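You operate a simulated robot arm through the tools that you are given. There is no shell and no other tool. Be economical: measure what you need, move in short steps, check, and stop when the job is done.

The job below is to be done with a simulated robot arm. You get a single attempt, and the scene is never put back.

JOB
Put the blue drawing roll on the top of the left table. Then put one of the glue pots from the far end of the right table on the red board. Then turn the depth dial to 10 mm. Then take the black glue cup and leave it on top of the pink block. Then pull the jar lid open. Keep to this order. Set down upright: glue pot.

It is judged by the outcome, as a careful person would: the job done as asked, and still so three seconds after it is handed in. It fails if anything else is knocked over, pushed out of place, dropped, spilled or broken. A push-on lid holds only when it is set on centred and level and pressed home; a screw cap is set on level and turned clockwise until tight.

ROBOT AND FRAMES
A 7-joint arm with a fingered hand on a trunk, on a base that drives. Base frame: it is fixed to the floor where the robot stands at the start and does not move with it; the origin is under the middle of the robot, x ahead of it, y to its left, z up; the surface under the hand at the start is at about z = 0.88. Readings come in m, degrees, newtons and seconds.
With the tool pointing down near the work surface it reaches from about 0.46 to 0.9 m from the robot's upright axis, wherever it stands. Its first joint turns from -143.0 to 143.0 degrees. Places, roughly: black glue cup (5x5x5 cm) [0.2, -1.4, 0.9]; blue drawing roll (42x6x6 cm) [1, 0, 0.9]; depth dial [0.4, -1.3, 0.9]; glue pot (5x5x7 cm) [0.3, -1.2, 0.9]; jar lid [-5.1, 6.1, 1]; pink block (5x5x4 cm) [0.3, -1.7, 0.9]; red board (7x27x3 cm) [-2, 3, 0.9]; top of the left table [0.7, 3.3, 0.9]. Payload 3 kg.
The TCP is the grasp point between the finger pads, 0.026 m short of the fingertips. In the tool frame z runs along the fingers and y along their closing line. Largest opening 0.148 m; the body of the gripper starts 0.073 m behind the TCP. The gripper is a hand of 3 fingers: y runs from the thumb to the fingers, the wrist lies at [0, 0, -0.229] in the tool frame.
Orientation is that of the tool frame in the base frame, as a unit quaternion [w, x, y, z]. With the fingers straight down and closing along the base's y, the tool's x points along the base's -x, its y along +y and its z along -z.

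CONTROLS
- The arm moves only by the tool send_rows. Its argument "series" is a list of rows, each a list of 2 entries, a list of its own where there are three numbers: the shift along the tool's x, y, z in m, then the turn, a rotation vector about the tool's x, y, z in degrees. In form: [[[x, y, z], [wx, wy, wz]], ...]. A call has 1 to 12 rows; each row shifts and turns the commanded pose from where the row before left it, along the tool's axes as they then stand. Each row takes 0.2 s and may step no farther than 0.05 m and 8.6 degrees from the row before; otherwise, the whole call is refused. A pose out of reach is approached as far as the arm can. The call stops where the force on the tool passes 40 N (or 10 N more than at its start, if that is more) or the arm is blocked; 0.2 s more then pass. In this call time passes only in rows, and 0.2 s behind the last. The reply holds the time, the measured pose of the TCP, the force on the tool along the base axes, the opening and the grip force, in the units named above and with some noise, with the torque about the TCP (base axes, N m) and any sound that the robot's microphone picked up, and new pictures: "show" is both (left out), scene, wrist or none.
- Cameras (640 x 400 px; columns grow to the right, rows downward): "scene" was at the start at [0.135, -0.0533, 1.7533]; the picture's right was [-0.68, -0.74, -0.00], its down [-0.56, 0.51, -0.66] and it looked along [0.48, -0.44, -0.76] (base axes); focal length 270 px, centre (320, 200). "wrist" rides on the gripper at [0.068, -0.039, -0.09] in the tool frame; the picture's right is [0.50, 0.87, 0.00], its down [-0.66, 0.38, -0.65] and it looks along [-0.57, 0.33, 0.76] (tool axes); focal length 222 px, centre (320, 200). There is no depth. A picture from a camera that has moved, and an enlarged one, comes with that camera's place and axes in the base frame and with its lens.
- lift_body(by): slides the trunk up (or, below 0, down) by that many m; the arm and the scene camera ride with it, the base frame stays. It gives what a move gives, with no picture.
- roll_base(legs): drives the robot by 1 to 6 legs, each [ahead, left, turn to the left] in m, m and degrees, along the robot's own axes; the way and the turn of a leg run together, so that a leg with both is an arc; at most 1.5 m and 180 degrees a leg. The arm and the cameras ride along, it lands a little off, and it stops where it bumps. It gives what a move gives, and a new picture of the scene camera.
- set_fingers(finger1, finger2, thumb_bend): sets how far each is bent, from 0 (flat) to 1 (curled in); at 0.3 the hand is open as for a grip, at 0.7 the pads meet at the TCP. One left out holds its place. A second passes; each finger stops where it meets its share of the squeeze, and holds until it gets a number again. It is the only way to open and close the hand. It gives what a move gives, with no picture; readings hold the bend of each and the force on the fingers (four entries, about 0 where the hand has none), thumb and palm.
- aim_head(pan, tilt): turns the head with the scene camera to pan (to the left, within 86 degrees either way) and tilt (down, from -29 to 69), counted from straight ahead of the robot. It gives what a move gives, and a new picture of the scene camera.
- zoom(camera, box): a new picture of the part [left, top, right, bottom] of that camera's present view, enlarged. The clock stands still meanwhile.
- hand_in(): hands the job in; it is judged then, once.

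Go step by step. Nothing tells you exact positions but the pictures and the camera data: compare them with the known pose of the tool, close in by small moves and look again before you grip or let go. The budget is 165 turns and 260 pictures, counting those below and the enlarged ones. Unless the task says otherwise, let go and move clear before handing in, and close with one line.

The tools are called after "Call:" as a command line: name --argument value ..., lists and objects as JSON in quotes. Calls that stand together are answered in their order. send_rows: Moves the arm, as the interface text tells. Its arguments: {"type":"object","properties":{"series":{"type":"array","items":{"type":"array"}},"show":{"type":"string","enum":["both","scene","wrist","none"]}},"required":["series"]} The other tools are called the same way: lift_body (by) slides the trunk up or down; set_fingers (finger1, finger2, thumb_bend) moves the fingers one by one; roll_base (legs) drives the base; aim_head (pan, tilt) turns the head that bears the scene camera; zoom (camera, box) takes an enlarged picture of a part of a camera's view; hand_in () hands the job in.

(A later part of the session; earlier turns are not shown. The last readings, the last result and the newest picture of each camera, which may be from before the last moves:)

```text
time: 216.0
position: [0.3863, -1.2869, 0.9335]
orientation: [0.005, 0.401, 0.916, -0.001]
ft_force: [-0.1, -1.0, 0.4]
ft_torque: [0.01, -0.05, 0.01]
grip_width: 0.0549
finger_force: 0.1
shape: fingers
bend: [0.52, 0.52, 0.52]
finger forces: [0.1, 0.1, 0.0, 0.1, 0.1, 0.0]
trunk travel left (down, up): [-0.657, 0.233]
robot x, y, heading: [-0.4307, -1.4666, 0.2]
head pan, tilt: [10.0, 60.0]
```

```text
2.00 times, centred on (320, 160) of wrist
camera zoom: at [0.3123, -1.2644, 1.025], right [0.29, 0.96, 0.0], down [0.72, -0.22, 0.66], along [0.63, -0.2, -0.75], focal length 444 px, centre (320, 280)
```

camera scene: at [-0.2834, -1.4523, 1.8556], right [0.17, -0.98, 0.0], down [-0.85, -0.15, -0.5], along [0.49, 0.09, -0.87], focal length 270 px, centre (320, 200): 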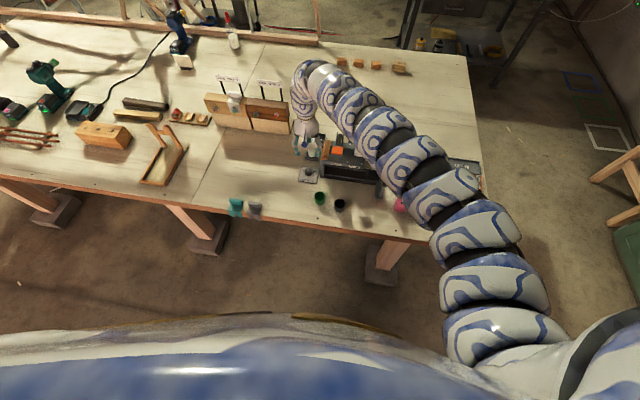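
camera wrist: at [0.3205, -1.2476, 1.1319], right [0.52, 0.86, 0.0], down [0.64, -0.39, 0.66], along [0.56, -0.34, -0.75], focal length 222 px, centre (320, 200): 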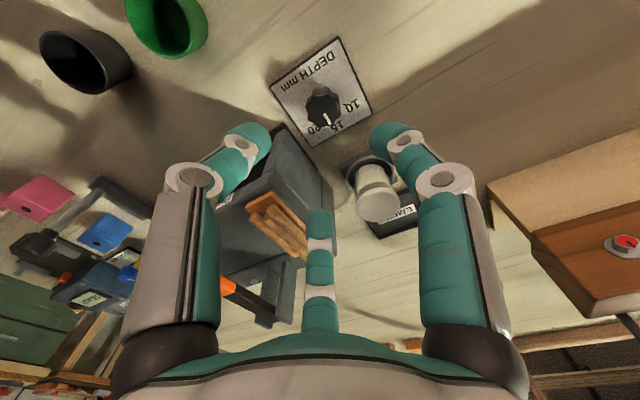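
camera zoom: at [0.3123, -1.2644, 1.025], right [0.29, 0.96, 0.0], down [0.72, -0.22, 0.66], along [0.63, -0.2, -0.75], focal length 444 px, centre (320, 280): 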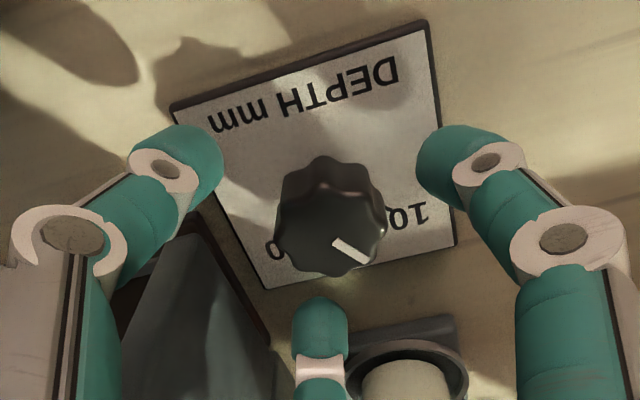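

Call:
lift_body --by -0.011

Call:
set_fingers --finger1 0.67 --finger2 0.67 --thumb_bend 0.67

Call:
zoom --camera "wrist" --box '[160, 60, 480, 260]'

```text
time: 216.6
position: [0.3868, -1.2877, 0.9231]
orientation: [0.005, 0.4, 0.917, 0.0]
ft_force: [-0.5, -0.4, 0.2]
ft_torque: [0.0, 0.01, 0.0]
grip_width: 0.0549
finger_force: 0.1
shape: fingers
bend: [0.52, 0.52, 0.52]
finger forces: [0.0, 0.2, 0.1, 0.1, 0.0, 0.0]
trunk travel left (down, up): [-0.646, 0.244]
robot x, y, heading: [-0.4271, -1.4652, 0.3]
head pan, tilt: [10.0, 60.0]
```

```text
time: 217.6
position: [0.3875, -1.2868, 0.9222]
orientation: [0.004, 0.4, 0.917, -0.001]
ft_force: [-1.2, 0.6, 1.2]
ft_torque: [0.06, 0.0, 0.01]
grip_width: 0.0242
finger_force: 7.2
shape: fingers
bend: [0.6, 0.63, 0.64]
finger forces: [5.8, 3.7, 0.1, 0.1, 4.8, 0.0]
trunk travel left (down, up): [-0.646, 0.244]
robot x, y, heading: [-0.4309, -1.4644, 0.2]
head pan, tilt: [10.0, 60.0]
```

```text
2.00 times, centred on (320, 160) of wrist
camera zoom: at [0.3122, -1.2643, 1.0138], right [0.29, 0.96, 0.0], down [0.72, -0.22, 0.66], along [0.63, -0.2, -0.75], focal length 444 px, centre (320, 280)
```

zoom: 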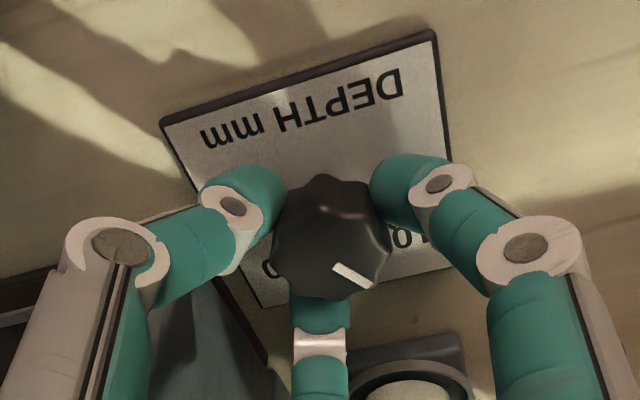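

Rotate 12° and release.

Call:
send_rows --series '[[[0, 0, 0], [0, 0, -4]], [[0, 0, 0], [0, 0, -4]], [[0, 0, 0], [0, 0, -4]]]' --show "none"

Call:
set_fingers --finger1 0.52 --finger2 0.52 --thumb_bend 0.52

Call:
lift_body --by 0.156

Call:
zoom --camera "wrist" --box '[270, 40, 370, 140]'

Call:
zoom --camera "scene" --box '[288, 155, 336, 190]'

```text
time: 218.4
position: [0.3854, -1.2877, 0.9226]
orientation: [0.004, 0.301, 0.953, -0.001]
ft_force: [0.7, 1.6, -0.6]
ft_torque: [0.05, -0.02, 0.01]
grip_width: 0.0241
finger_force: 7.2
shape: fingers
bend: [0.6, 0.62, 0.64]
finger forces: [6.2, 4.4, 0.0, 0.0, 4.2, 0.0]
trunk travel left (down, up): [-0.646, 0.244]
robot x, y, heading: [-0.425, -1.4614, 0.0]
head pan, tilt: [10.0, 60.0]
```

```text
time: 219.4
position: [0.3858, -1.2865, 0.9231]
orientation: [0.004, 0.302, 0.953, -0.002]
ft_force: [0.2, 0.6, -0.3]
ft_torque: [0.02, -0.04, 0.02]
grip_width: 0.055
finger_force: 0.0
shape: fingers
bend: [0.52, 0.52, 0.52]
finger forces: [0.0, 0.0, 0.1, 0.0, 0.0, 0.1]
trunk travel left (down, up): [-0.646, 0.244]
robot x, y, heading: [-0.4269, -1.4659, 0.2]
head pan, tilt: [10.0, 60.0]
```

```text
time: 221.2
position: [0.3868, -1.2866, 1.0784]
orientation: [0.005, 0.302, 0.953, -0.002]
ft_force: [0.1, -0.1, -0.5]
ft_torque: [0.01, 0.0, -0.02]
grip_width: 0.0554
finger_force: 0.0
shape: fingers
bend: [0.52, 0.52, 0.52]
finger forces: [0.0, 0.0, 0.0, 0.0, 0.1, 0.1]
trunk travel left (down, up): [-0.802, 0.088]
robot x, y, heading: [-0.4267, -1.4635, -0.1]
head pan, tilt: [10.0, 60.0]
```

```text
4.00 times, centred on (320, 90) of wrist
camera zoom: at [0.3093, -1.2805, 1.1697], right [0.09, 1.0, 0.0], down [0.75, -0.06, 0.66], along [0.66, -0.06, -0.75], focal length 888 px, centre (320, 640)
```

zoom: 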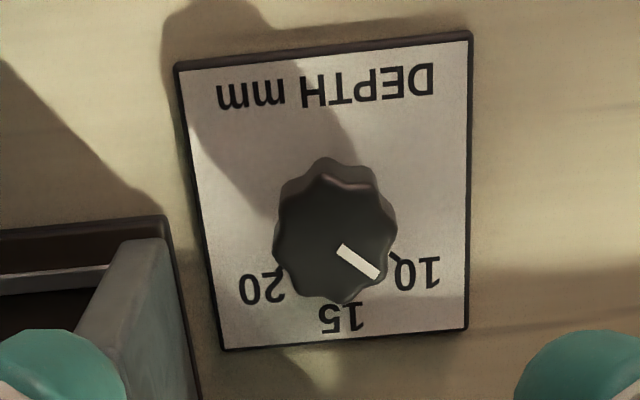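

```text
11.43 times, centred on (312, 172) of scene
camera zoom: at [-0.2832, -1.4522, 1.8555], right [0.18, -0.98, 0.0], down [-0.85, -0.15, -0.5], along [0.49, 0.09, -0.87], focal length 3081 px, centre (411, 514)
```

zoom: 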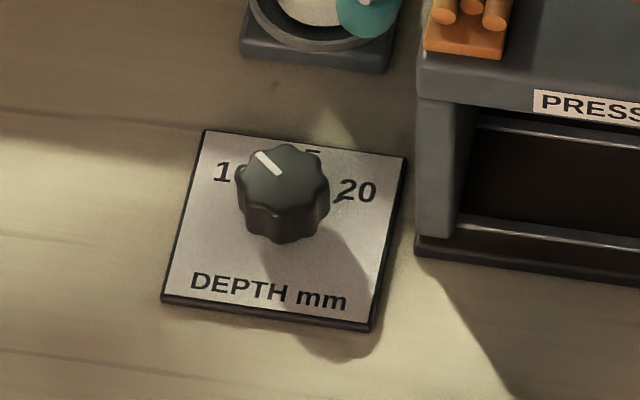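

Pointer now seems near/just past 10. Zoom harder to measure.

Call:
zoom --camera "wrist" --box '[296, 72, 360, 112]'

```text
10.00 times, centred on (328, 92) of wrist
camera zoom: at [0.3093, -1.2805, 1.1697], right [0.09, 1.0, 0.0], down [0.75, -0.06, 0.66], along [0.66, -0.06, -0.75], focal length 2221 px, centre (240, 1280)
```

zoom: 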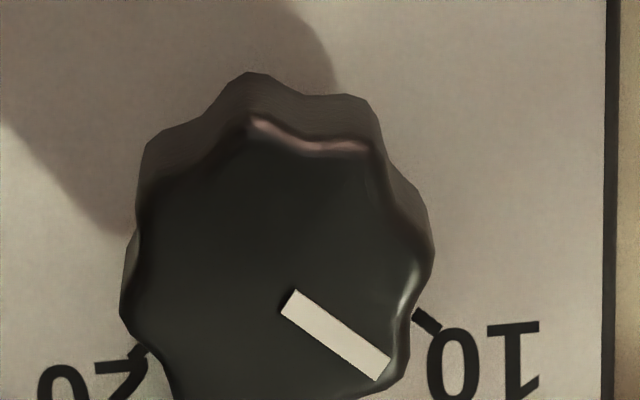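

Measurements suggest the pointer is within a few degrees of 10. I'll move the hand so that the wrist camera looks straight down on the dial for a parallax-free reading.

Call:
lift_body --by 0.06

Call:
roll_base --legs '[[0.06, 0, 0]]'

Call:
zoom --camera "wrist" --box '[270, 0, 370, 62]'

```text
time: 222.2
position: [0.3872, -1.2866, 1.1389]
orientation: [0.005, 0.302, 0.953, -0.001]
ft_force: [-0.1, -0.3, -0.7]
ft_torque: [-0.02, 0.02, -0.02]
grip_width: 0.0549
finger_force: 0.0
shape: fingers
bend: [0.52, 0.52, 0.52]
finger forces: [0.1, 0.0, 0.1, 0.0, 0.1, 0.0]
trunk travel left (down, up): [-0.862, 0.028]
robot x, y, heading: [-0.4283, -1.4639, 0.1]
head pan, tilt: [10.0, 60.0]
```

```text
time: 223.2
position: [0.4493, -1.2875, 1.1362]
orientation: [0.003, 0.301, 0.954, -0.002]
ft_force: [0.0, 0.0, 0.1]
ft_torque: [0.05, 0.07, 0.0]
grip_width: 0.0552
finger_force: 0.2
shape: fingers
bend: [0.52, 0.52, 0.52]
finger forces: [0.0, 0.0, 0.1, 0.2, 0.0, 0.0]
trunk travel left (down, up): [-0.862, 0.028]
robot x, y, heading: [-0.3664, -1.463, 0.0]
head pan, tilt: [10.0, 60.0]
camera scene: at [-0.2204, -1.4521, 1.9153], right [0.18, -0.98, 0.0], down [-0.85, -0.15, -0.5], along [0.49, 0.09, -0.87], focal length 270 px, centre (320, 200)
```

scene: 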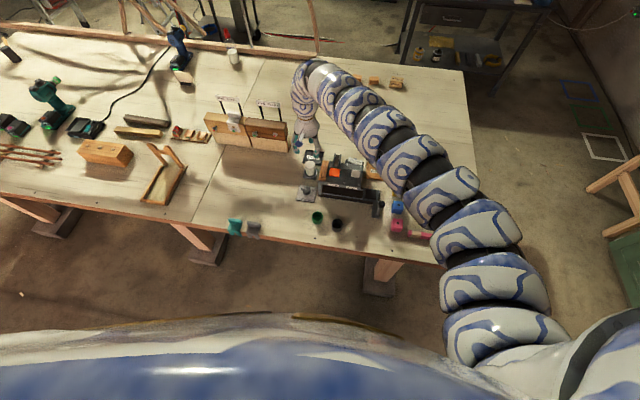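

```text
6.40 times, centred on (320, 31) of wrist
camera zoom: at [0.371, -1.2803, 1.2287], right [0.09, 1.0, 0.0], down [0.75, -0.06, 0.66], along [0.66, -0.06, -0.75], focal length 1422 px, centre (320, 1282)
```

zoom: 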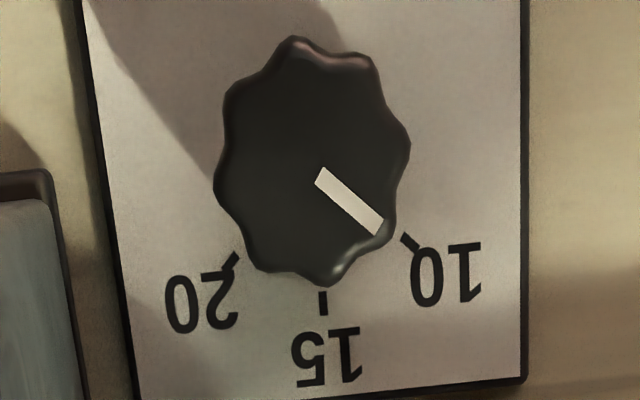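

With a near-overhead view: pointer is parallel to and in line with the 10 tick (within ~2°). Dial done. Next the black cup ≈[0.227,-1.437]: back off, shift right, and turn the hand so no finger points at the green cup.

Call:
roll_base --legs '[[-0.222, 0, 0], [0, -0.15, 0]]'

Call:
send_rows --series '[[[0, 0, 0], [0, 0, -8]], [[0, 0, 0], [0, 0, -8]], [[0, 0, 0], [0, 0, -7]]]' --show "none"

Call:
set_fingers --finger1 0.36 --finger2 0.36 --thumb_bend 0.36

Call:
zoom --camera "wrist" --box '[0, 0, 640, 400]'

```text
time: 225.8
position: [0.2234, -1.4389, 1.1397]
orientation: [0.003, 0.303, 0.953, -0.001]
ft_force: [-0.1, 0.0, 0.6]
ft_torque: [0.0, -0.01, 0.01]
grip_width: 0.0553
finger_force: 0.0
shape: fingers
bend: [0.52, 0.52, 0.52]
finger forces: [0.0, 0.0, 0.0, 0.0, 0.0, 0.0]
trunk travel left (down, up): [-0.862, 0.028]
robot x, y, heading: [-0.5894, -1.6138, 0.0]
head pan, tilt: [10.0, 60.0]
camera scene: at [-0.4464, -1.604, 1.9156], right [0.17, -0.98, 0.0], down [-0.85, -0.15, -0.5], along [0.49, 0.09, -0.87], focal length 270 px, centre (320, 200)
```

scene: 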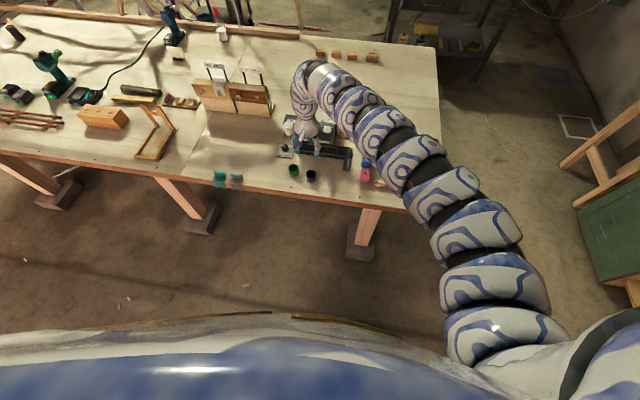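

```text
time: 226.6
position: [0.2254, -1.4385, 1.1395]
orientation: [0.003, 0.106, 0.994, -0.002]
ft_force: [-0.4, 0.9, 0.3]
ft_torque: [-0.01, 0.01, -0.01]
grip_width: 0.0548
finger_force: 0.0
shape: fingers
bend: [0.52, 0.52, 0.52]
finger forces: [0.0, 0.0, 0.1, 0.0, 0.1, 0.0]
trunk travel left (down, up): [-0.862, 0.028]
robot x, y, heading: [-0.5867, -1.6145, -0.0]
head pan, tilt: [10.0, 60.0]
```

```text
time: 227.6
position: [0.2244, -1.4384, 1.1392]
orientation: [0.004, 0.107, 0.994, -0.002]
ft_force: [0.4, 0.8, -0.7]
ft_torque: [-0.01, 0.0, 0.02]
grip_width: 0.1076
finger_force: 0.1
shape: fingers
bend: [0.36, 0.36, 0.36]
finger forces: [0.1, 0.0, 0.0, 0.1, 0.0, 0.0]
trunk travel left (down, up): [-0.862, 0.028]
robot x, y, heading: [-0.5931, -1.6131, 0.2]
head pan, tilt: [10.0, 60.0]
```

```text
1.00 times, centred on (320, 200) of wrist (not enlarged: the box is as wide or as high as the picture)
camera zoom: at [0.1505, -1.4627, 1.2301], right [-0.3, 0.95, -0.01], down [0.72, 0.23, 0.66], along [0.63, 0.19, -0.75], focal length 222 px, centre (320, 200)
```

zoom: 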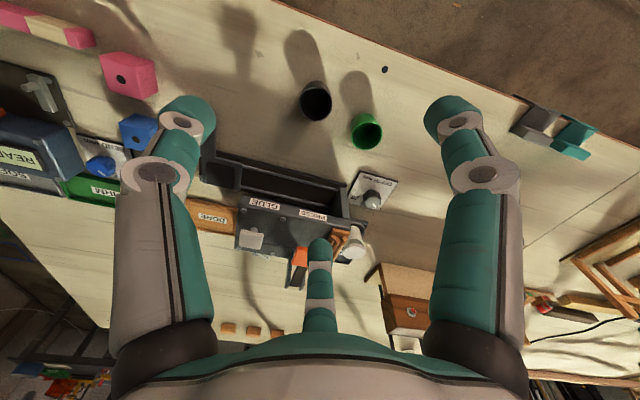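

Cup rim appears at ≈[0.241,-1.441]. Nudge, lower partway, recheck.

Call:
roll_base --legs '[[0.016, -0.002, 0]]'

Call:
lift_body --by -0.13

Call:
zoom --camera "wrist" --box '[0, 0, 640, 400]'

```text
time: 228.4
position: [0.2416, -1.442, 1.1376]
orientation: [0.002, 0.107, 0.994, -0.002]
ft_force: [0.2, -0.3, -0.2]
ft_torque: [0.01, 0.07, -0.02]
grip_width: 0.1077
finger_force: 0.1
shape: fingers
bend: [0.36, 0.36, 0.36]
finger forces: [0.0, 0.0, 0.0, 0.1, 0.0, 0.0]
trunk travel left (down, up): [-0.862, 0.028]
robot x, y, heading: [-0.573, -1.6166, -0.2]
head pan, tilt: [10.0, 60.0]
camera scene: at [-0.428, -1.604, 1.9154], right [0.17, -0.98, 0.0], down [-0.85, -0.15, -0.5], along [0.49, 0.09, -0.87], focal length 270 px, centre (320, 200)
```

scene: 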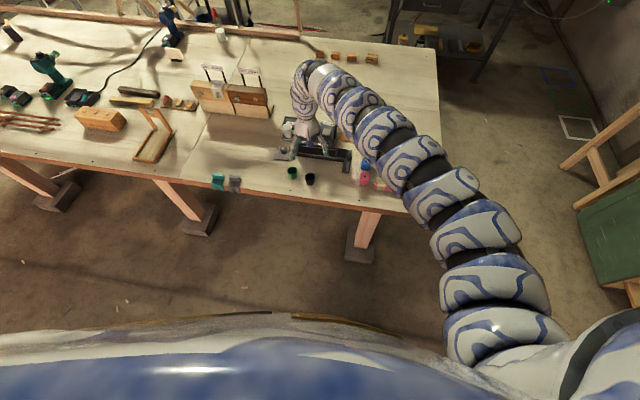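

```text
time: 230.0
position: [0.24, -1.4408, 1.0103]
orientation: [0.003, 0.106, 0.994, -0.002]
ft_force: [0.6, 0.3, 0.1]
ft_torque: [0.01, -0.02, 0.0]
grip_width: 0.1076
finger_force: 0.1
shape: fingers
bend: [0.36, 0.36, 0.36]
finger forces: [0.0, 0.0, 0.0, 0.0, 0.1, 0.1]
trunk travel left (down, up): [-0.732, 0.158]
robot x, y, heading: [-0.5756, -1.6168, 0.0]
head pan, tilt: [10.0, 60.0]
```

```text
1.00 times, centred on (320, 200) of wrist (not enlarged: the box is as wide or as high as the picture)
camera zoom: at [0.1665, -1.4647, 1.1002], right [-0.3, 0.95, -0.01], down [0.72, 0.23, 0.66], along [0.63, 0.19, -0.75], focal length 222 px, centre (320, 200)
```

zoom: 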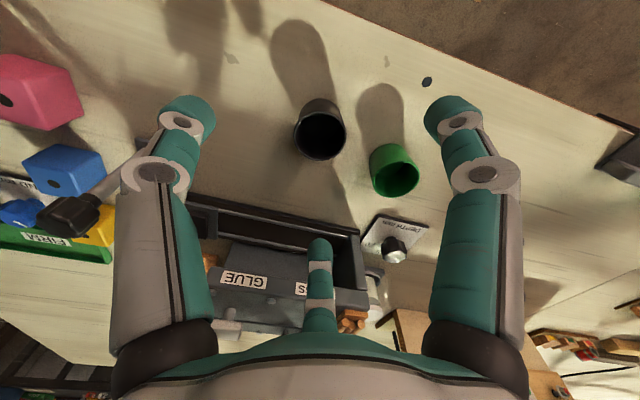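

Exactly centred. Lower further.

Call:
lift_body --by -0.065

Call:
zoom --camera "wrist" --box '[0, 0, 640, 400]'

```text
time: 231.0
position: [0.2412, -1.4406, 0.9435]
orientation: [0.002, 0.107, 0.994, -0.003]
ft_force: [-0.6, 0.6, -0.7]
ft_torque: [-0.01, 0.0, 0.02]
grip_width: 0.1075
finger_force: 0.1
shape: fingers
bend: [0.36, 0.36, 0.36]
finger forces: [0.0, 0.0, 0.0, 0.1, 0.1, 0.0]
trunk travel left (down, up): [-0.667, 0.223]
robot x, y, heading: [-0.5716, -1.6155, -0.0]
head pan, tilt: [10.0, 60.0]
```

```text
1.00 times, centred on (320, 200) of wrist (not enlarged: the box is as wide or as high as the picture)
camera zoom: at [0.1666, -1.4647, 1.0353], right [-0.3, 0.95, -0.01], down [0.72, 0.23, 0.66], along [0.63, 0.19, -0.75], focal length 222 px, centre (320, 200)
```

zoom: 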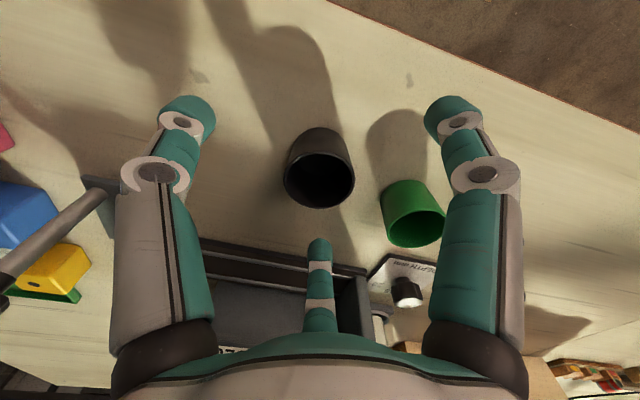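

Clear. Lower and close.

Call:
lift_body --by -0.03

Call:
set_fingers --finger1 0.66 --finger2 0.66 --thumb_bend 0.66

Call:
zoom --camera "wrist" --box '[0, 0, 640, 400]'

```text
time: 231.8
position: [0.2412, -1.4414, 0.9142]
orientation: [0.003, 0.107, 0.994, -0.002]
ft_force: [0.5, 0.1, -0.8]
ft_torque: [-0.02, 0.02, 0.0]
grip_width: 0.1076
finger_force: 0.1
shape: fingers
bend: [0.36, 0.36, 0.36]
finger forces: [0.1, 0.1, 0.1, 0.0, 0.0, 0.0]
trunk travel left (down, up): [-0.637, 0.253]
robot x, y, heading: [-0.5719, -1.6183, 0.0]
head pan, tilt: [10.0, 60.0]
```

```text
time: 232.8
position: [0.241, -1.4408, 0.9128]
orientation: [0.003, 0.107, 0.994, -0.002]
ft_force: [-0.1, -0.2, 0.2]
ft_torque: [-0.02, -0.02, -0.01]
grip_width: 0.0312
finger_force: 9.8
shape: fingers
bend: [0.59, 0.59, 0.62]
finger forces: [6.0, 6.0, 0.0, 0.0, 7.2, 0.1]
trunk travel left (down, up): [-0.637, 0.253]
robot x, y, heading: [-0.5761, -1.615, -0.2]
head pan, tilt: [10.0, 60.0]
```

```text
1.00 times, centred on (320, 200) of wrist (not enlarged: the box is as wide or as high as the picture)
camera zoom: at [0.1667, -1.4648, 1.0051], right [-0.3, 0.95, -0.01], down [0.72, 0.23, 0.66], along [0.63, 0.19, -0.75], focal length 222 px, centre (320, 200)
```

zoom: 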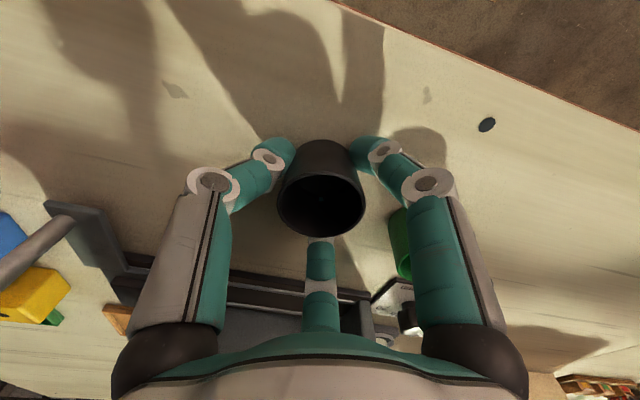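

Gripped. Tighten slightly and lift.

Call:
set_fingers --finger1 0.68 --finger2 0.68 --thumb_bend 0.68

Call:
lift_body --by 0.2

Call:
roll_base --legs '[[0.0, -0.2, 0]]'

Call:
zoom --camera "wrist" --box '[0, 0, 640, 400]'

```text
time: 233.8
position: [0.2405, -1.4408, 0.9133]
orientation: [0.004, 0.107, 0.994, -0.002]
ft_force: [0.9, 0.2, -0.4]
ft_torque: [-0.02, 0.0, -0.02]
grip_width: 0.0307
finger_force: 12.6
shape: fingers
bend: [0.59, 0.59, 0.63]
finger forces: [7.7, 7.7, 0.1, 0.0, 9.5, 0.1]
trunk travel left (down, up): [-0.637, 0.253]
robot x, y, heading: [-0.5756, -1.6154, 0.1]
head pan, tilt: [10.0, 60.0]
```

```text
time: 235.9
position: [0.2401, -1.442, 1.1116]
orientation: [0.003, 0.107, 0.994, -0.001]
ft_force: [0.0, 0.6, -0.7]
ft_torque: [0.02, -0.01, 0.01]
grip_width: 0.0306
finger_force: 12.3
shape: fingers
bend: [0.59, 0.59, 0.63]
finger forces: [7.8, 7.6, 0.0, 0.0, 9.4, 0.0]
trunk travel left (down, up): [-0.837, 0.053]
robot x, y, heading: [-0.5739, -1.6154, 0.1]
head pan, tilt: [10.0, 60.0]
```

```text
time: 237.5
position: [0.2409, -1.6397, 1.1146]
orientation: [0.003, 0.106, 0.994, -0.002]
ft_force: [0.6, -0.8, 0.8]
ft_torque: [0.01, 0.02, 0.02]
grip_width: 0.0305
finger_force: 12.6
shape: fingers
bend: [0.59, 0.59, 0.63]
finger forces: [7.7, 7.7, 0.0, 0.0, 9.4, 0.0]
trunk travel left (down, up): [-0.837, 0.053]
robot x, y, heading: [-0.5765, -1.8149, -0.0]
head pan, tilt: [10.0, 60.0]
camera scene: at [-0.4301, -1.8048, 1.8906], right [0.17, -0.98, 0.0], down [-0.85, -0.15, -0.5], along [0.49, 0.09, -0.87], focal length 270 px, centre (320, 200)
```

scene: 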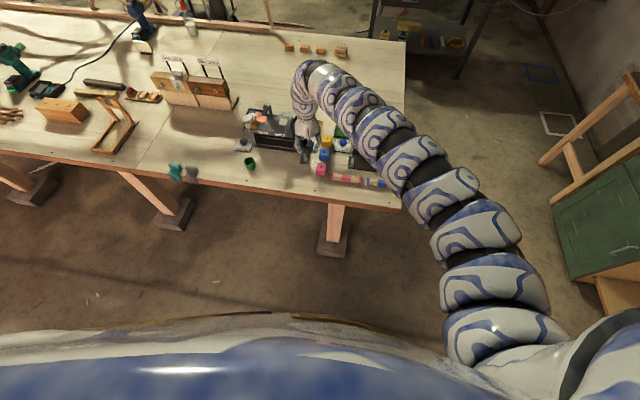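

```text
1.00 times, centred on (320, 200) of wrist (not enlarged: the box is as wide or as high as the picture)
camera zoom: at [0.1666, -1.6642, 1.2053], right [-0.3, 0.95, -0.01], down [0.72, 0.23, 0.66], along [0.63, 0.2, -0.75], focal length 222 px, centre (320, 200)
```

zoom: 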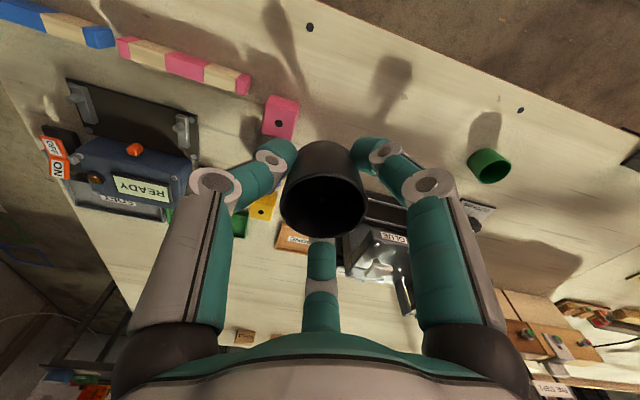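

Zoom in on the pink block to locate its top face.

Call:
zoom --camera "wrist" --box '[230, 70, 326, 160]'

Call:
zoom --camera "scene" --box '[280, 120, 380, 200]'

```text
4.44 times, centred on (278, 115) of wrist
camera zoom: at [0.1666, -1.6642, 1.2053], right [-0.3, 0.95, -0.01], down [0.72, 0.23, 0.66], along [0.63, 0.2, -0.75], focal length 987 px, centre (507, 578)
```

zoom: 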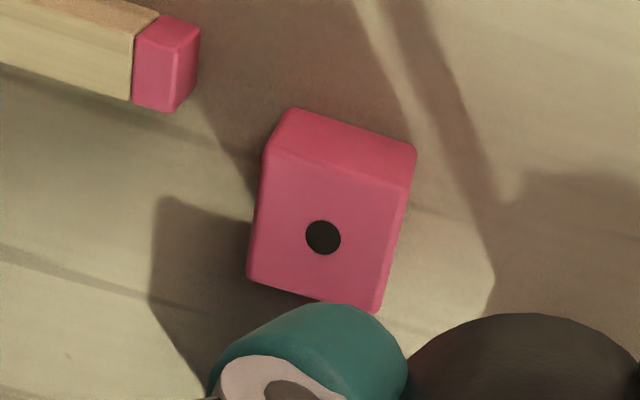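

```text
5.00 times, centred on (330, 160) of scene
camera zoom: at [-0.4301, -1.8048, 1.8906], right [0.17, -0.98, 0.0], down [-0.85, -0.15, -0.5], along [0.49, 0.09, -0.87], focal length 1348 px, centre (270, 400)
```

zoom: 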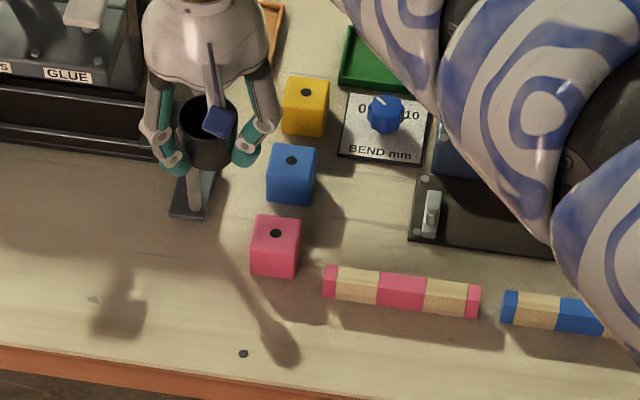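

Pink block top centre ≈[0.291,-1.680]. Move over it and lower partway.

Call:
roll_base --legs '[[0.05, -0.041, 0]]'

Call:
lift_body --by -0.1

Call:
zoom --camera "wrist" --box '[180, 40, 436, 200]'

Call:
zoom --camera "scene" --box '[280, 120, 380, 200]'

```text
time: 238.5
position: [0.2925, -1.6799, 1.1118]
orientation: [0.003, 0.107, 0.994, -0.002]
ft_force: [0.1, 0.7, -1.3]
ft_torque: [0.04, -0.01, 0.01]
grip_width: 0.0305
finger_force: 12.3
shape: fingers
bend: [0.59, 0.59, 0.63]
finger forces: [7.8, 7.7, 0.0, 0.0, 9.4, 0.0]
trunk travel left (down, up): [-0.837, 0.053]
robot x, y, heading: [-0.5235, -1.8542, 0.2]
head pan, tilt: [10.0, 60.0]
camera scene: at [-0.3779, -1.8452, 1.8904], right [0.17, -0.98, 0.0], down [-0.85, -0.15, -0.5], along [0.49, 0.09, -0.87], focal length 270 px, centre (320, 200)
```

scene: 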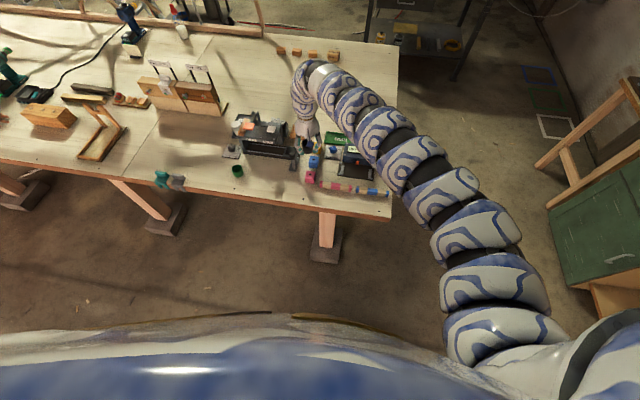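

```text
time: 239.8
position: [0.291, -1.6795, 1.0141]
orientation: [0.003, 0.107, 0.994, -0.002]
ft_force: [-0.1, -0.6, 1.2]
ft_torque: [0.01, 0.01, -0.01]
grip_width: 0.0307
finger_force: 12.5
shape: fingers
bend: [0.59, 0.59, 0.63]
finger forces: [7.7, 7.8, 0.1, 0.1, 9.4, 0.0]
trunk travel left (down, up): [-0.737, 0.153]
robot x, y, heading: [-0.5257, -1.8565, -0.0]
head pan, tilt: [10.0, 60.0]
```

```text
2.50 times, centred on (308, 120) of wrist
camera zoom: at [0.2168, -1.7038, 1.1052], right [-0.31, 0.95, -0.01], down [0.72, 0.23, 0.66], along [0.63, 0.2, -0.75], focal length 555 px, centre (350, 400)
```

zoom: 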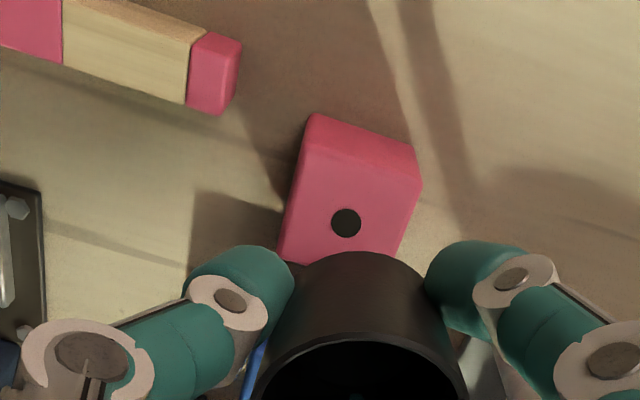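

```text
5.00 times, centred on (330, 160) of scene
camera zoom: at [-0.38, -1.8438, 1.7906], right [0.17, -0.98, 0.0], down [-0.85, -0.15, -0.5], along [0.49, 0.09, -0.87], focal length 1348 px, centre (270, 400)
```

zoom: 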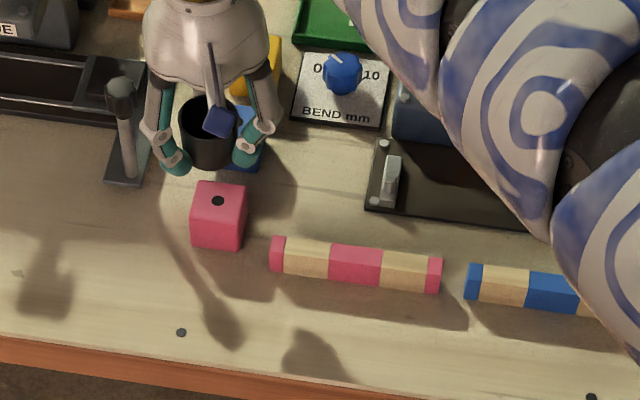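

Within 3 mm; fine adjust and lower to just above the block.

Call:
send_rows --series '[[[-0.003, -0.0022, 0], [0, 0, 0]]]' --show "none"

Call:
lift_body --by -0.052

Call:
zoom --camera "wrist" --box '[180, 40, 436, 200]'

Call:
zoom --camera "scene" --box '[280, 120, 380, 200]'

```text
time: 240.2
position: [0.294, -1.6824, 1.0139]
orientation: [0.003, 0.106, 0.994, -0.002]
ft_force: [0.7, -0.2, -0.6]
ft_torque: [-0.01, -0.03, 0.02]
grip_width: 0.0305
finger_force: 12.4
shape: fingers
bend: [0.59, 0.59, 0.63]
finger forces: [7.8, 7.7, 0.0, 0.0, 9.4, 0.0]
trunk travel left (down, up): [-0.737, 0.153]
robot x, y, heading: [-0.5193, -1.8557, 0.1]
head pan, tilt: [10.0, 60.0]
```

```text
time: 241.2
position: [0.2944, -1.6819, 0.9613]
orientation: [0.003, 0.106, 0.994, -0.003]
ft_force: [0.4, 0.0, -0.5]
ft_torque: [0.01, -0.01, -0.01]
grip_width: 0.0305
finger_force: 12.2
shape: fingers
bend: [0.59, 0.59, 0.63]
finger forces: [7.8, 7.8, 0.0, 0.1, 9.3, 0.1]
trunk travel left (down, up): [-0.685, 0.205]
robot x, y, heading: [-0.5261, -1.8552, 0.2]
head pan, tilt: [10.0, 60.0]
```

```text
2.50 times, centred on (308, 120) of wrist
camera zoom: at [0.2193, -1.7066, 1.0533], right [-0.31, 0.95, -0.01], down [0.72, 0.23, 0.66], along [0.63, 0.2, -0.75], focal length 555 px, centre (350, 400)
```

zoom: 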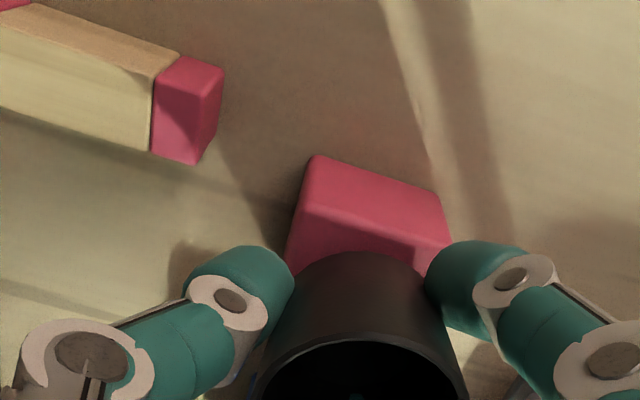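

```text
5.00 times, centred on (330, 160) of scene
camera zoom: at [-0.38, -1.8438, 1.7386], right [0.17, -0.98, 0.0], down [-0.85, -0.15, -0.5], along [0.49, 0.09, -0.87], focal length 1348 px, centre (270, 400)
```

zoom: 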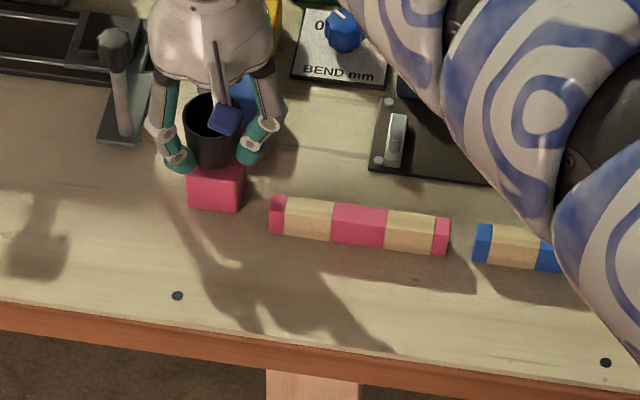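

Looks centred on the block. Lower in small steps to contact.

Call:
lift_body --by -0.005

Call:
lift_body --by -0.003

```text
time: 241.7
position: [0.2932, -1.6827, 0.9571]
orientation: [0.003, 0.107, 0.994, -0.002]
ft_force: [1.3, 0.2, -0.1]
ft_torque: [-0.02, 0.0, 0.01]
grip_width: 0.0305
finger_force: 12.0
shape: fingers
bend: [0.59, 0.59, 0.63]
finger forces: [7.8, 7.7, 0.0, 0.0, 9.4, 0.0]
trunk travel left (down, up): [-0.68, 0.21]
robot x, y, heading: [-0.5219, -1.8558, 0.2]
head pan, tilt: [10.0, 60.0]
```

```text
time: 242.2
position: [0.2926, -1.6827, 0.9539]
orientation: [0.003, 0.106, 0.994, -0.001]
ft_force: [-0.4, 0.1, 0.2]
ft_torque: [0.01, 0.0, 0.02]
grip_width: 0.0306
finger_force: 12.8
shape: fingers
bend: [0.59, 0.59, 0.63]
finger forces: [7.8, 7.7, 0.0, 0.0, 9.5, 0.1]
trunk travel left (down, up): [-0.677, 0.213]
robot x, y, heading: [-0.5232, -1.8585, -0.1]
head pan, tilt: [10.0, 60.0]
```

Call:
lift_body --by -0.003

Call:
lift_body --by -0.002

```text
time: 242.8
position: [0.2939, -1.6815, 0.953]
orientation: [0.004, 0.106, 0.994, -0.002]
ft_force: [-1.7, 0.9, 16.9]
ft_torque: [0.26, 0.34, 0.05]
grip_width: 0.0303
finger_force: 20.8
shape: fingers
bend: [0.59, 0.59, 0.63]
finger forces: [23.1, 8.4, 0.1, 0.0, 10.6, 0.0]
trunk travel left (down, up): [-0.674, 0.216]
robot x, y, heading: [-0.5241, -1.8518, -0.0]
head pan, tilt: [10.0, 60.0]
```

```text
time: 243.3
position: [0.2922, -1.6825, 0.9516]
orientation: [0.006, 0.106, 0.994, 0.0]
ft_force: [-1.1, 2.3, 34.2]
ft_torque: [0.54, 0.49, 0.02]
grip_width: 0.0299
finger_force: 28.2
shape: fingers
bend: [0.58, 0.59, 0.63]
finger forces: [35.5, 9.6, 0.1, 0.0, 10.7, 0.0]
trunk travel left (down, up): [-0.672, 0.218]
robot x, y, heading: [-0.5229, -1.8563, 0.0]
head pan, tilt: [10.0, 60.0]
```

One fingertip is pressing on the block top; relieve 3 mm, then release gradually.

Call:
lift_body --by 0.003

Call:
set_fingers --finger1 0.57 --finger2 0.57 --thumb_bend 0.6

Call:
set_fingers --finger1 0.5 --finger2 0.5 --thumb_bend 0.53

Call:
zoom --camera "wrist" --box '[180, 40, 436, 240]'

```text
time: 243.8
position: [0.2934, -1.6826, 0.9521]
orientation: [0.005, 0.106, 0.994, -0.003]
ft_force: [0.6, 2.7, 19.1]
ft_torque: [0.36, 0.25, 0.02]
grip_width: 0.0301
finger_force: 21.3
shape: fingers
bend: [0.58, 0.59, 0.63]
finger forces: [23.8, 9.4, 0.0, 0.1, 9.3, 0.2]
trunk travel left (down, up): [-0.675, 0.215]
robot x, y, heading: [-0.5245, -1.8547, -0.0]
head pan, tilt: [10.0, 60.0]
```

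```text
time: 244.8
position: [0.2937, -1.683, 0.9524]
orientation: [0.004, 0.106, 0.994, -0.002]
ft_force: [-0.3, 0.5, 12.2]
ft_torque: [0.24, 0.25, -0.04]
grip_width: 0.033
finger_force: 6.4
shape: fingers
bend: [0.57, 0.56, 0.6]
finger forces: [12.8, 0.0, 0.1, 0.1, 0.3, 0.0]
trunk travel left (down, up): [-0.675, 0.215]
robot x, y, heading: [-0.523, -1.8546, 0.0]
head pan, tilt: [10.0, 60.0]
```

```text
time: 245.8
position: [0.2933, -1.6822, 0.9503]
orientation: [0.003, 0.106, 0.994, -0.002]
ft_force: [-0.5, 0.2, 0.1]
ft_torque: [0.0, 0.01, 0.02]
grip_width: 0.057
finger_force: 0.1
shape: fingers
bend: [0.5, 0.5, 0.53]
finger forces: [0.0, 0.1, 0.1, 0.0, 0.2, 0.0]
trunk travel left (down, up): [-0.675, 0.215]
robot x, y, heading: [-0.5231, -1.8525, -0.1]
head pan, tilt: [10.0, 60.0]
```

```text
2.00 times, centred on (308, 140) of wrist
camera zoom: at [0.2194, -1.7066, 1.043], right [-0.31, 0.95, -0.01], down [0.72, 0.23, 0.66], along [0.63, 0.2, -0.75], focal length 444 px, centre (344, 320)
```

zoom: 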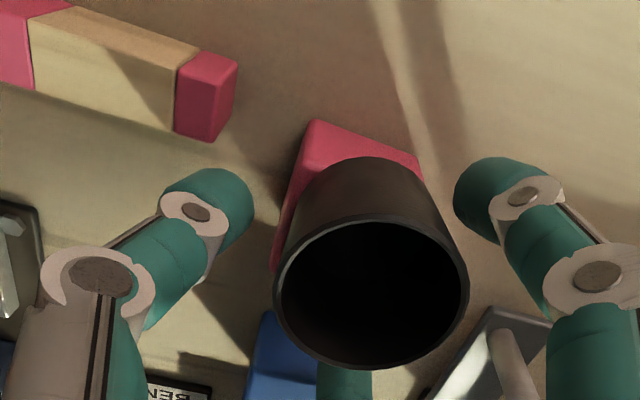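

The cup rests on the block. Lift straight up and check.

Call:
set_fingers --finger1 0.45 --finger2 0.45 --thumb_bend 0.47

Call:
lift_body --by 0.2

Call:
zoom --camera "wrist" --box '[220, 40, 420, 165]'

Call:
zoom --camera "scene" --box '[270, 120, 370, 200]'

```text
time: 246.8
position: [0.2937, -1.6832, 0.9524]
orientation: [0.003, 0.106, 0.994, -0.003]
ft_force: [-0.5, -0.1, 0.0]
ft_torque: [0.02, -0.01, 0.01]
grip_width: 0.0751
finger_force: 0.0
shape: fingers
bend: [0.45, 0.45, 0.47]
finger forces: [0.0, 0.1, 0.0, 0.0, 0.1, 0.0]
trunk travel left (down, up): [-0.675, 0.215]
robot x, y, heading: [-0.5252, -1.8572, -0.1]
head pan, tilt: [10.0, 60.0]
```

```text
time: 249.0
position: [0.2949, -1.6822, 1.151]
orientation: [0.003, 0.106, 0.994, -0.002]
ft_force: [0.7, -0.8, -0.4]
ft_torque: [0.01, 0.0, 0.0]
grip_width: 0.0744
finger_force: 0.0
shape: fingers
bend: [0.45, 0.45, 0.47]
finger forces: [0.0, 0.0, 0.0, 0.0, 0.1, 0.0]
trunk travel left (down, up): [-0.875, 0.015]
robot x, y, heading: [-0.5232, -1.8546, 0.1]
head pan, tilt: [10.0, 60.0]
```

```text
3.20 times, centred on (320, 102) of wrist
camera zoom: at [0.2195, -1.7067, 1.243], right [-0.31, 0.95, -0.01], down [0.72, 0.23, 0.66], along [0.63, 0.2, -0.75], focal length 711 px, centre (320, 512)
```

zoom: 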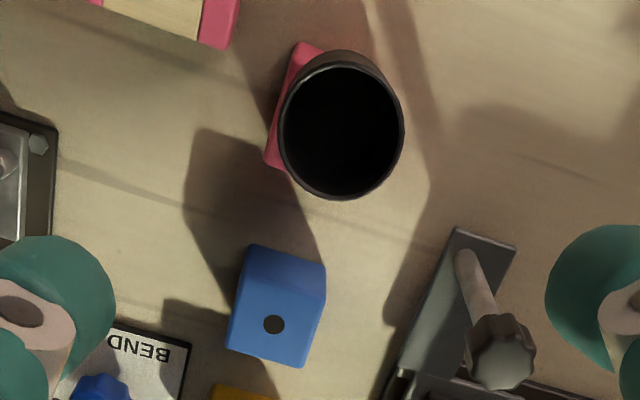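

```text
5.00 times, centred on (320, 160) of scene
camera zoom: at [-0.3796, -1.8438, 1.9285], right [0.17, -0.98, 0.0], down [-0.85, -0.15, -0.5], along [0.49, 0.09, -0.87], focal length 1348 px, centre (320, 400)
```

zoom: 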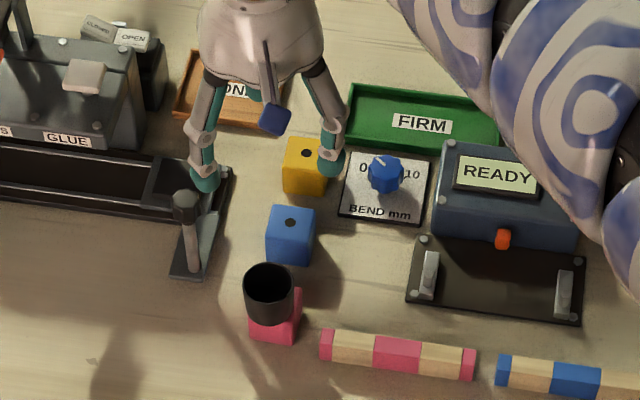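

The cup stands on the block but is offset ~1.3 cm toward the robot. I'll re-centre it by regripping around the proper centre without lifting much.

Call:
set_fingers --finger1 0.36 --finger2 0.36 --thumb_bend 0.36

Call:
lift_body --by -0.14

Call:
zoom --camera "wrist" --box '[160, 40, 480, 240]'

```text
time: 250.0
position: [0.2936, -1.6828, 1.1517]
orientation: [0.003, 0.107, 0.994, -0.002]
ft_force: [-0.2, -0.7, -0.5]
ft_torque: [-0.02, -0.02, 0.0]
grip_width: 0.1076
finger_force: 0.0
shape: fingers
bend: [0.36, 0.36, 0.36]
finger forces: [0.0, 0.0, 0.1, 0.0, 0.0, 0.0]
trunk travel left (down, up): [-0.875, 0.015]
robot x, y, heading: [-0.5226, -1.8571, 0.1]
head pan, tilt: [10.0, 60.0]
```

```text
time: 251.6
position: [0.2926, -1.6823, 1.0122]
orientation: [0.003, 0.106, 0.994, -0.002]
ft_force: [-0.4, -0.5, -0.2]
ft_torque: [-0.01, 0.0, 0.01]
grip_width: 0.1073
finger_force: 0.0
shape: fingers
bend: [0.36, 0.36, 0.36]
finger forces: [0.1, 0.0, 0.0, 0.0, 0.0, 0.1]
trunk travel left (down, up): [-0.735, 0.155]
robot x, y, heading: [-0.5237, -1.8551, 0.1]
head pan, tilt: [10.0, 60.0]
```

```text
2.00 times, centred on (320, 140) of wrist
camera zoom: at [0.2194, -1.7066, 1.1034], right [-0.31, 0.95, -0.01], down [0.72, 0.23, 0.66], along [0.63, 0.2, -0.75], focal length 444 px, centre (320, 320)
```

zoom: 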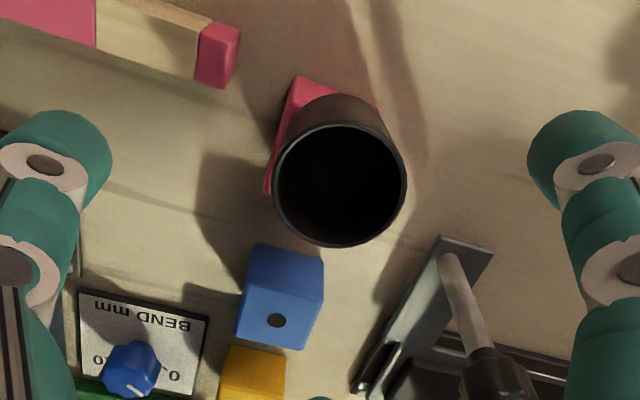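

Shift the hand +1 cm in x, lower around the cup (tips above the block) and close gently to slide the cup to centre.

Call:
send_rows --series '[[[-0.0093, 0.002, 0], [0, 0, 0]]]' --show "none"

Call:
lift_body --by -0.05

Call:
set_fingers --finger1 0.55 --finger2 0.55 --thumb_bend 0.55

Call:
zoom --camera "wrist" --box '[160, 60, 480, 260]'

```text
time: 252.0
position: [0.3033, -1.6819, 1.0117]
orientation: [0.003, 0.107, 0.994, -0.002]
ft_force: [-0.5, 0.7, 0.2]
ft_torque: [0.03, 0.0, 0.01]
grip_width: 0.1074
finger_force: 0.0
shape: fingers
bend: [0.36, 0.36, 0.36]
finger forces: [0.1, 0.0, 0.1, 0.1, 0.0, 0.0]
trunk travel left (down, up): [-0.735, 0.155]
robot x, y, heading: [-0.5244, -1.8557, 0.1]
head pan, tilt: [10.0, 60.0]
```

```text
time: 253.0
position: [0.3042, -1.6827, 0.9618]
orientation: [0.004, 0.106, 0.994, -0.001]
ft_force: [0.5, 0.0, -0.4]
ft_torque: [0.02, 0.0, 0.02]
grip_width: 0.1074
finger_force: 0.0
shape: fingers
bend: [0.36, 0.36, 0.36]
finger forces: [0.1, 0.0, 0.0, 0.0, 0.0, 0.1]
trunk travel left (down, up): [-0.685, 0.205]
robot x, y, heading: [-0.5191, -1.8563, 0.1]
head pan, tilt: [10.0, 60.0]
```

```text
time: 254.0
position: [0.3037, -1.6828, 0.9615]
orientation: [0.004, 0.106, 0.994, -0.002]
ft_force: [0.0, -0.4, -0.6]
ft_torque: [0.02, -0.02, -0.03]
grip_width: 0.0462
finger_force: 0.0
shape: fingers
bend: [0.55, 0.55, 0.55]
finger forces: [0.1, 0.0, 0.0, 0.0, 0.0, 0.0]
trunk travel left (down, up): [-0.685, 0.205]
robot x, y, heading: [-0.5211, -1.8558, 0.4]
head pan, tilt: [10.0, 60.0]
```

```text
2.00 times, centred on (320, 160) of wrist
camera zoom: at [0.229, -1.7067, 1.0533], right [-0.31, 0.95, -0.01], down [0.72, 0.23, 0.66], along [0.63, 0.2, -0.75], focal length 444 px, centre (320, 280)
```

zoom: 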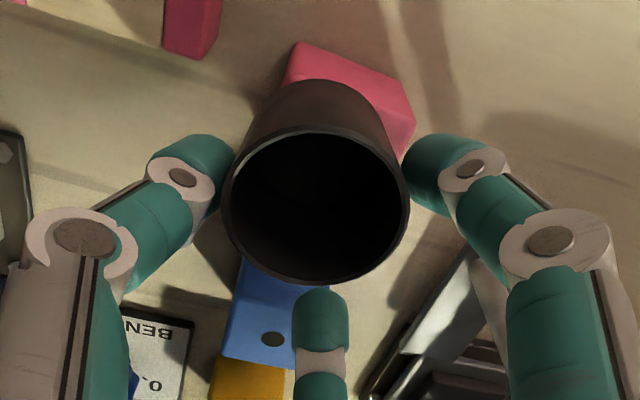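

Call:
set_fingers --finger1 0.6 --finger2 0.6 --thumb_bend 0.61

Call:
zoom --camera "wrist" --box '[160, 60, 480, 260]'

Call:
zoom --camera "scene" --box '[270, 120, 370, 200]'

```text
time: 255.0
position: [0.3034, -1.6826, 0.9616]
orientation: [0.004, 0.106, 0.994, -0.003]
ft_force: [0.3, 0.4, -1.0]
ft_torque: [0.0, -0.02, -0.01]
grip_width: 0.0399
finger_force: 3.6
shape: fingers
bend: [0.56, 0.6, 0.59]
finger forces: [3.9, 0.1, 0.1, 0.0, 3.9, 0.0]
trunk travel left (down, up): [-0.685, 0.205]
robot x, y, heading: [-0.5236, -1.8578, 0.3]
head pan, tilt: [10.0, 60.0]
```

```text
2.00 times, centred on (320, 160) of wrist
camera zoom: at [0.2291, -1.7067, 1.0533], right [-0.31, 0.95, -0.01], down [0.72, 0.23, 0.66], along [0.63, 0.2, -0.75], focal length 444 px, centre (320, 280)
```

zoom: 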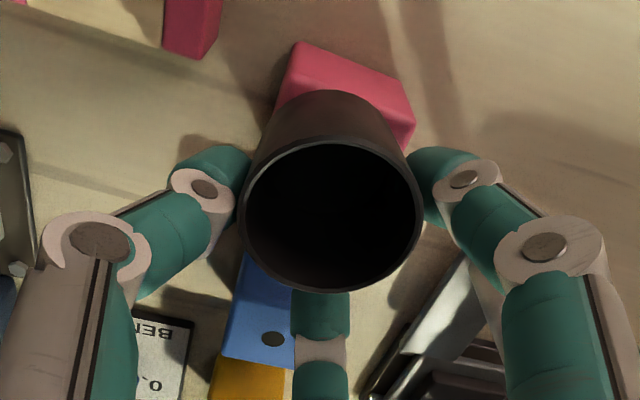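

```text
5.00 times, centred on (320, 160) of scene
camera zoom: at [-0.3797, -1.8438, 1.7386], right [0.17, -0.98, 0.0], down [-0.85, -0.15, -0.5], along [0.49, 0.09, -0.87], focal length 1348 px, centre (320, 400)
```

zoom: 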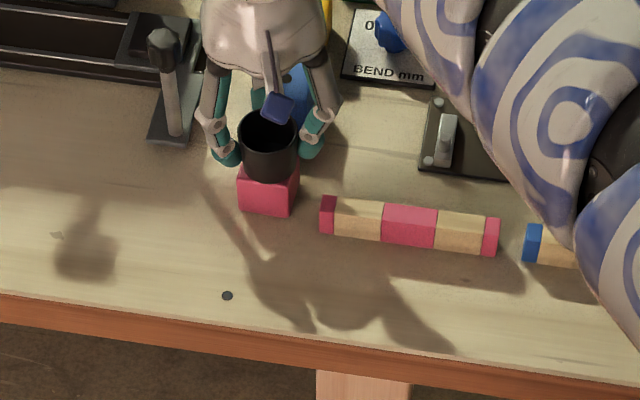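

Call:
zoom --camera "scene" --box '[308, 136, 340, 166]'

```text
13.33 times, centred on (324, 151) of scene
camera zoom: at [-0.3797, -1.8438, 1.7386], right [0.17, -0.98, 0.0], down [-0.85, -0.15, -0.5], along [0.49, 0.09, -0.87], focal length 3594 px, centre (267, 853)
```

zoom: 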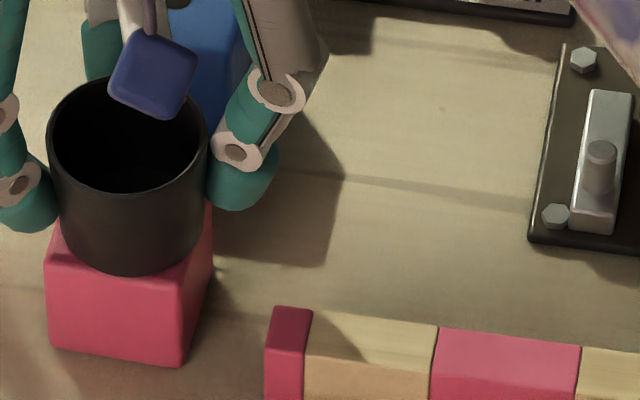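

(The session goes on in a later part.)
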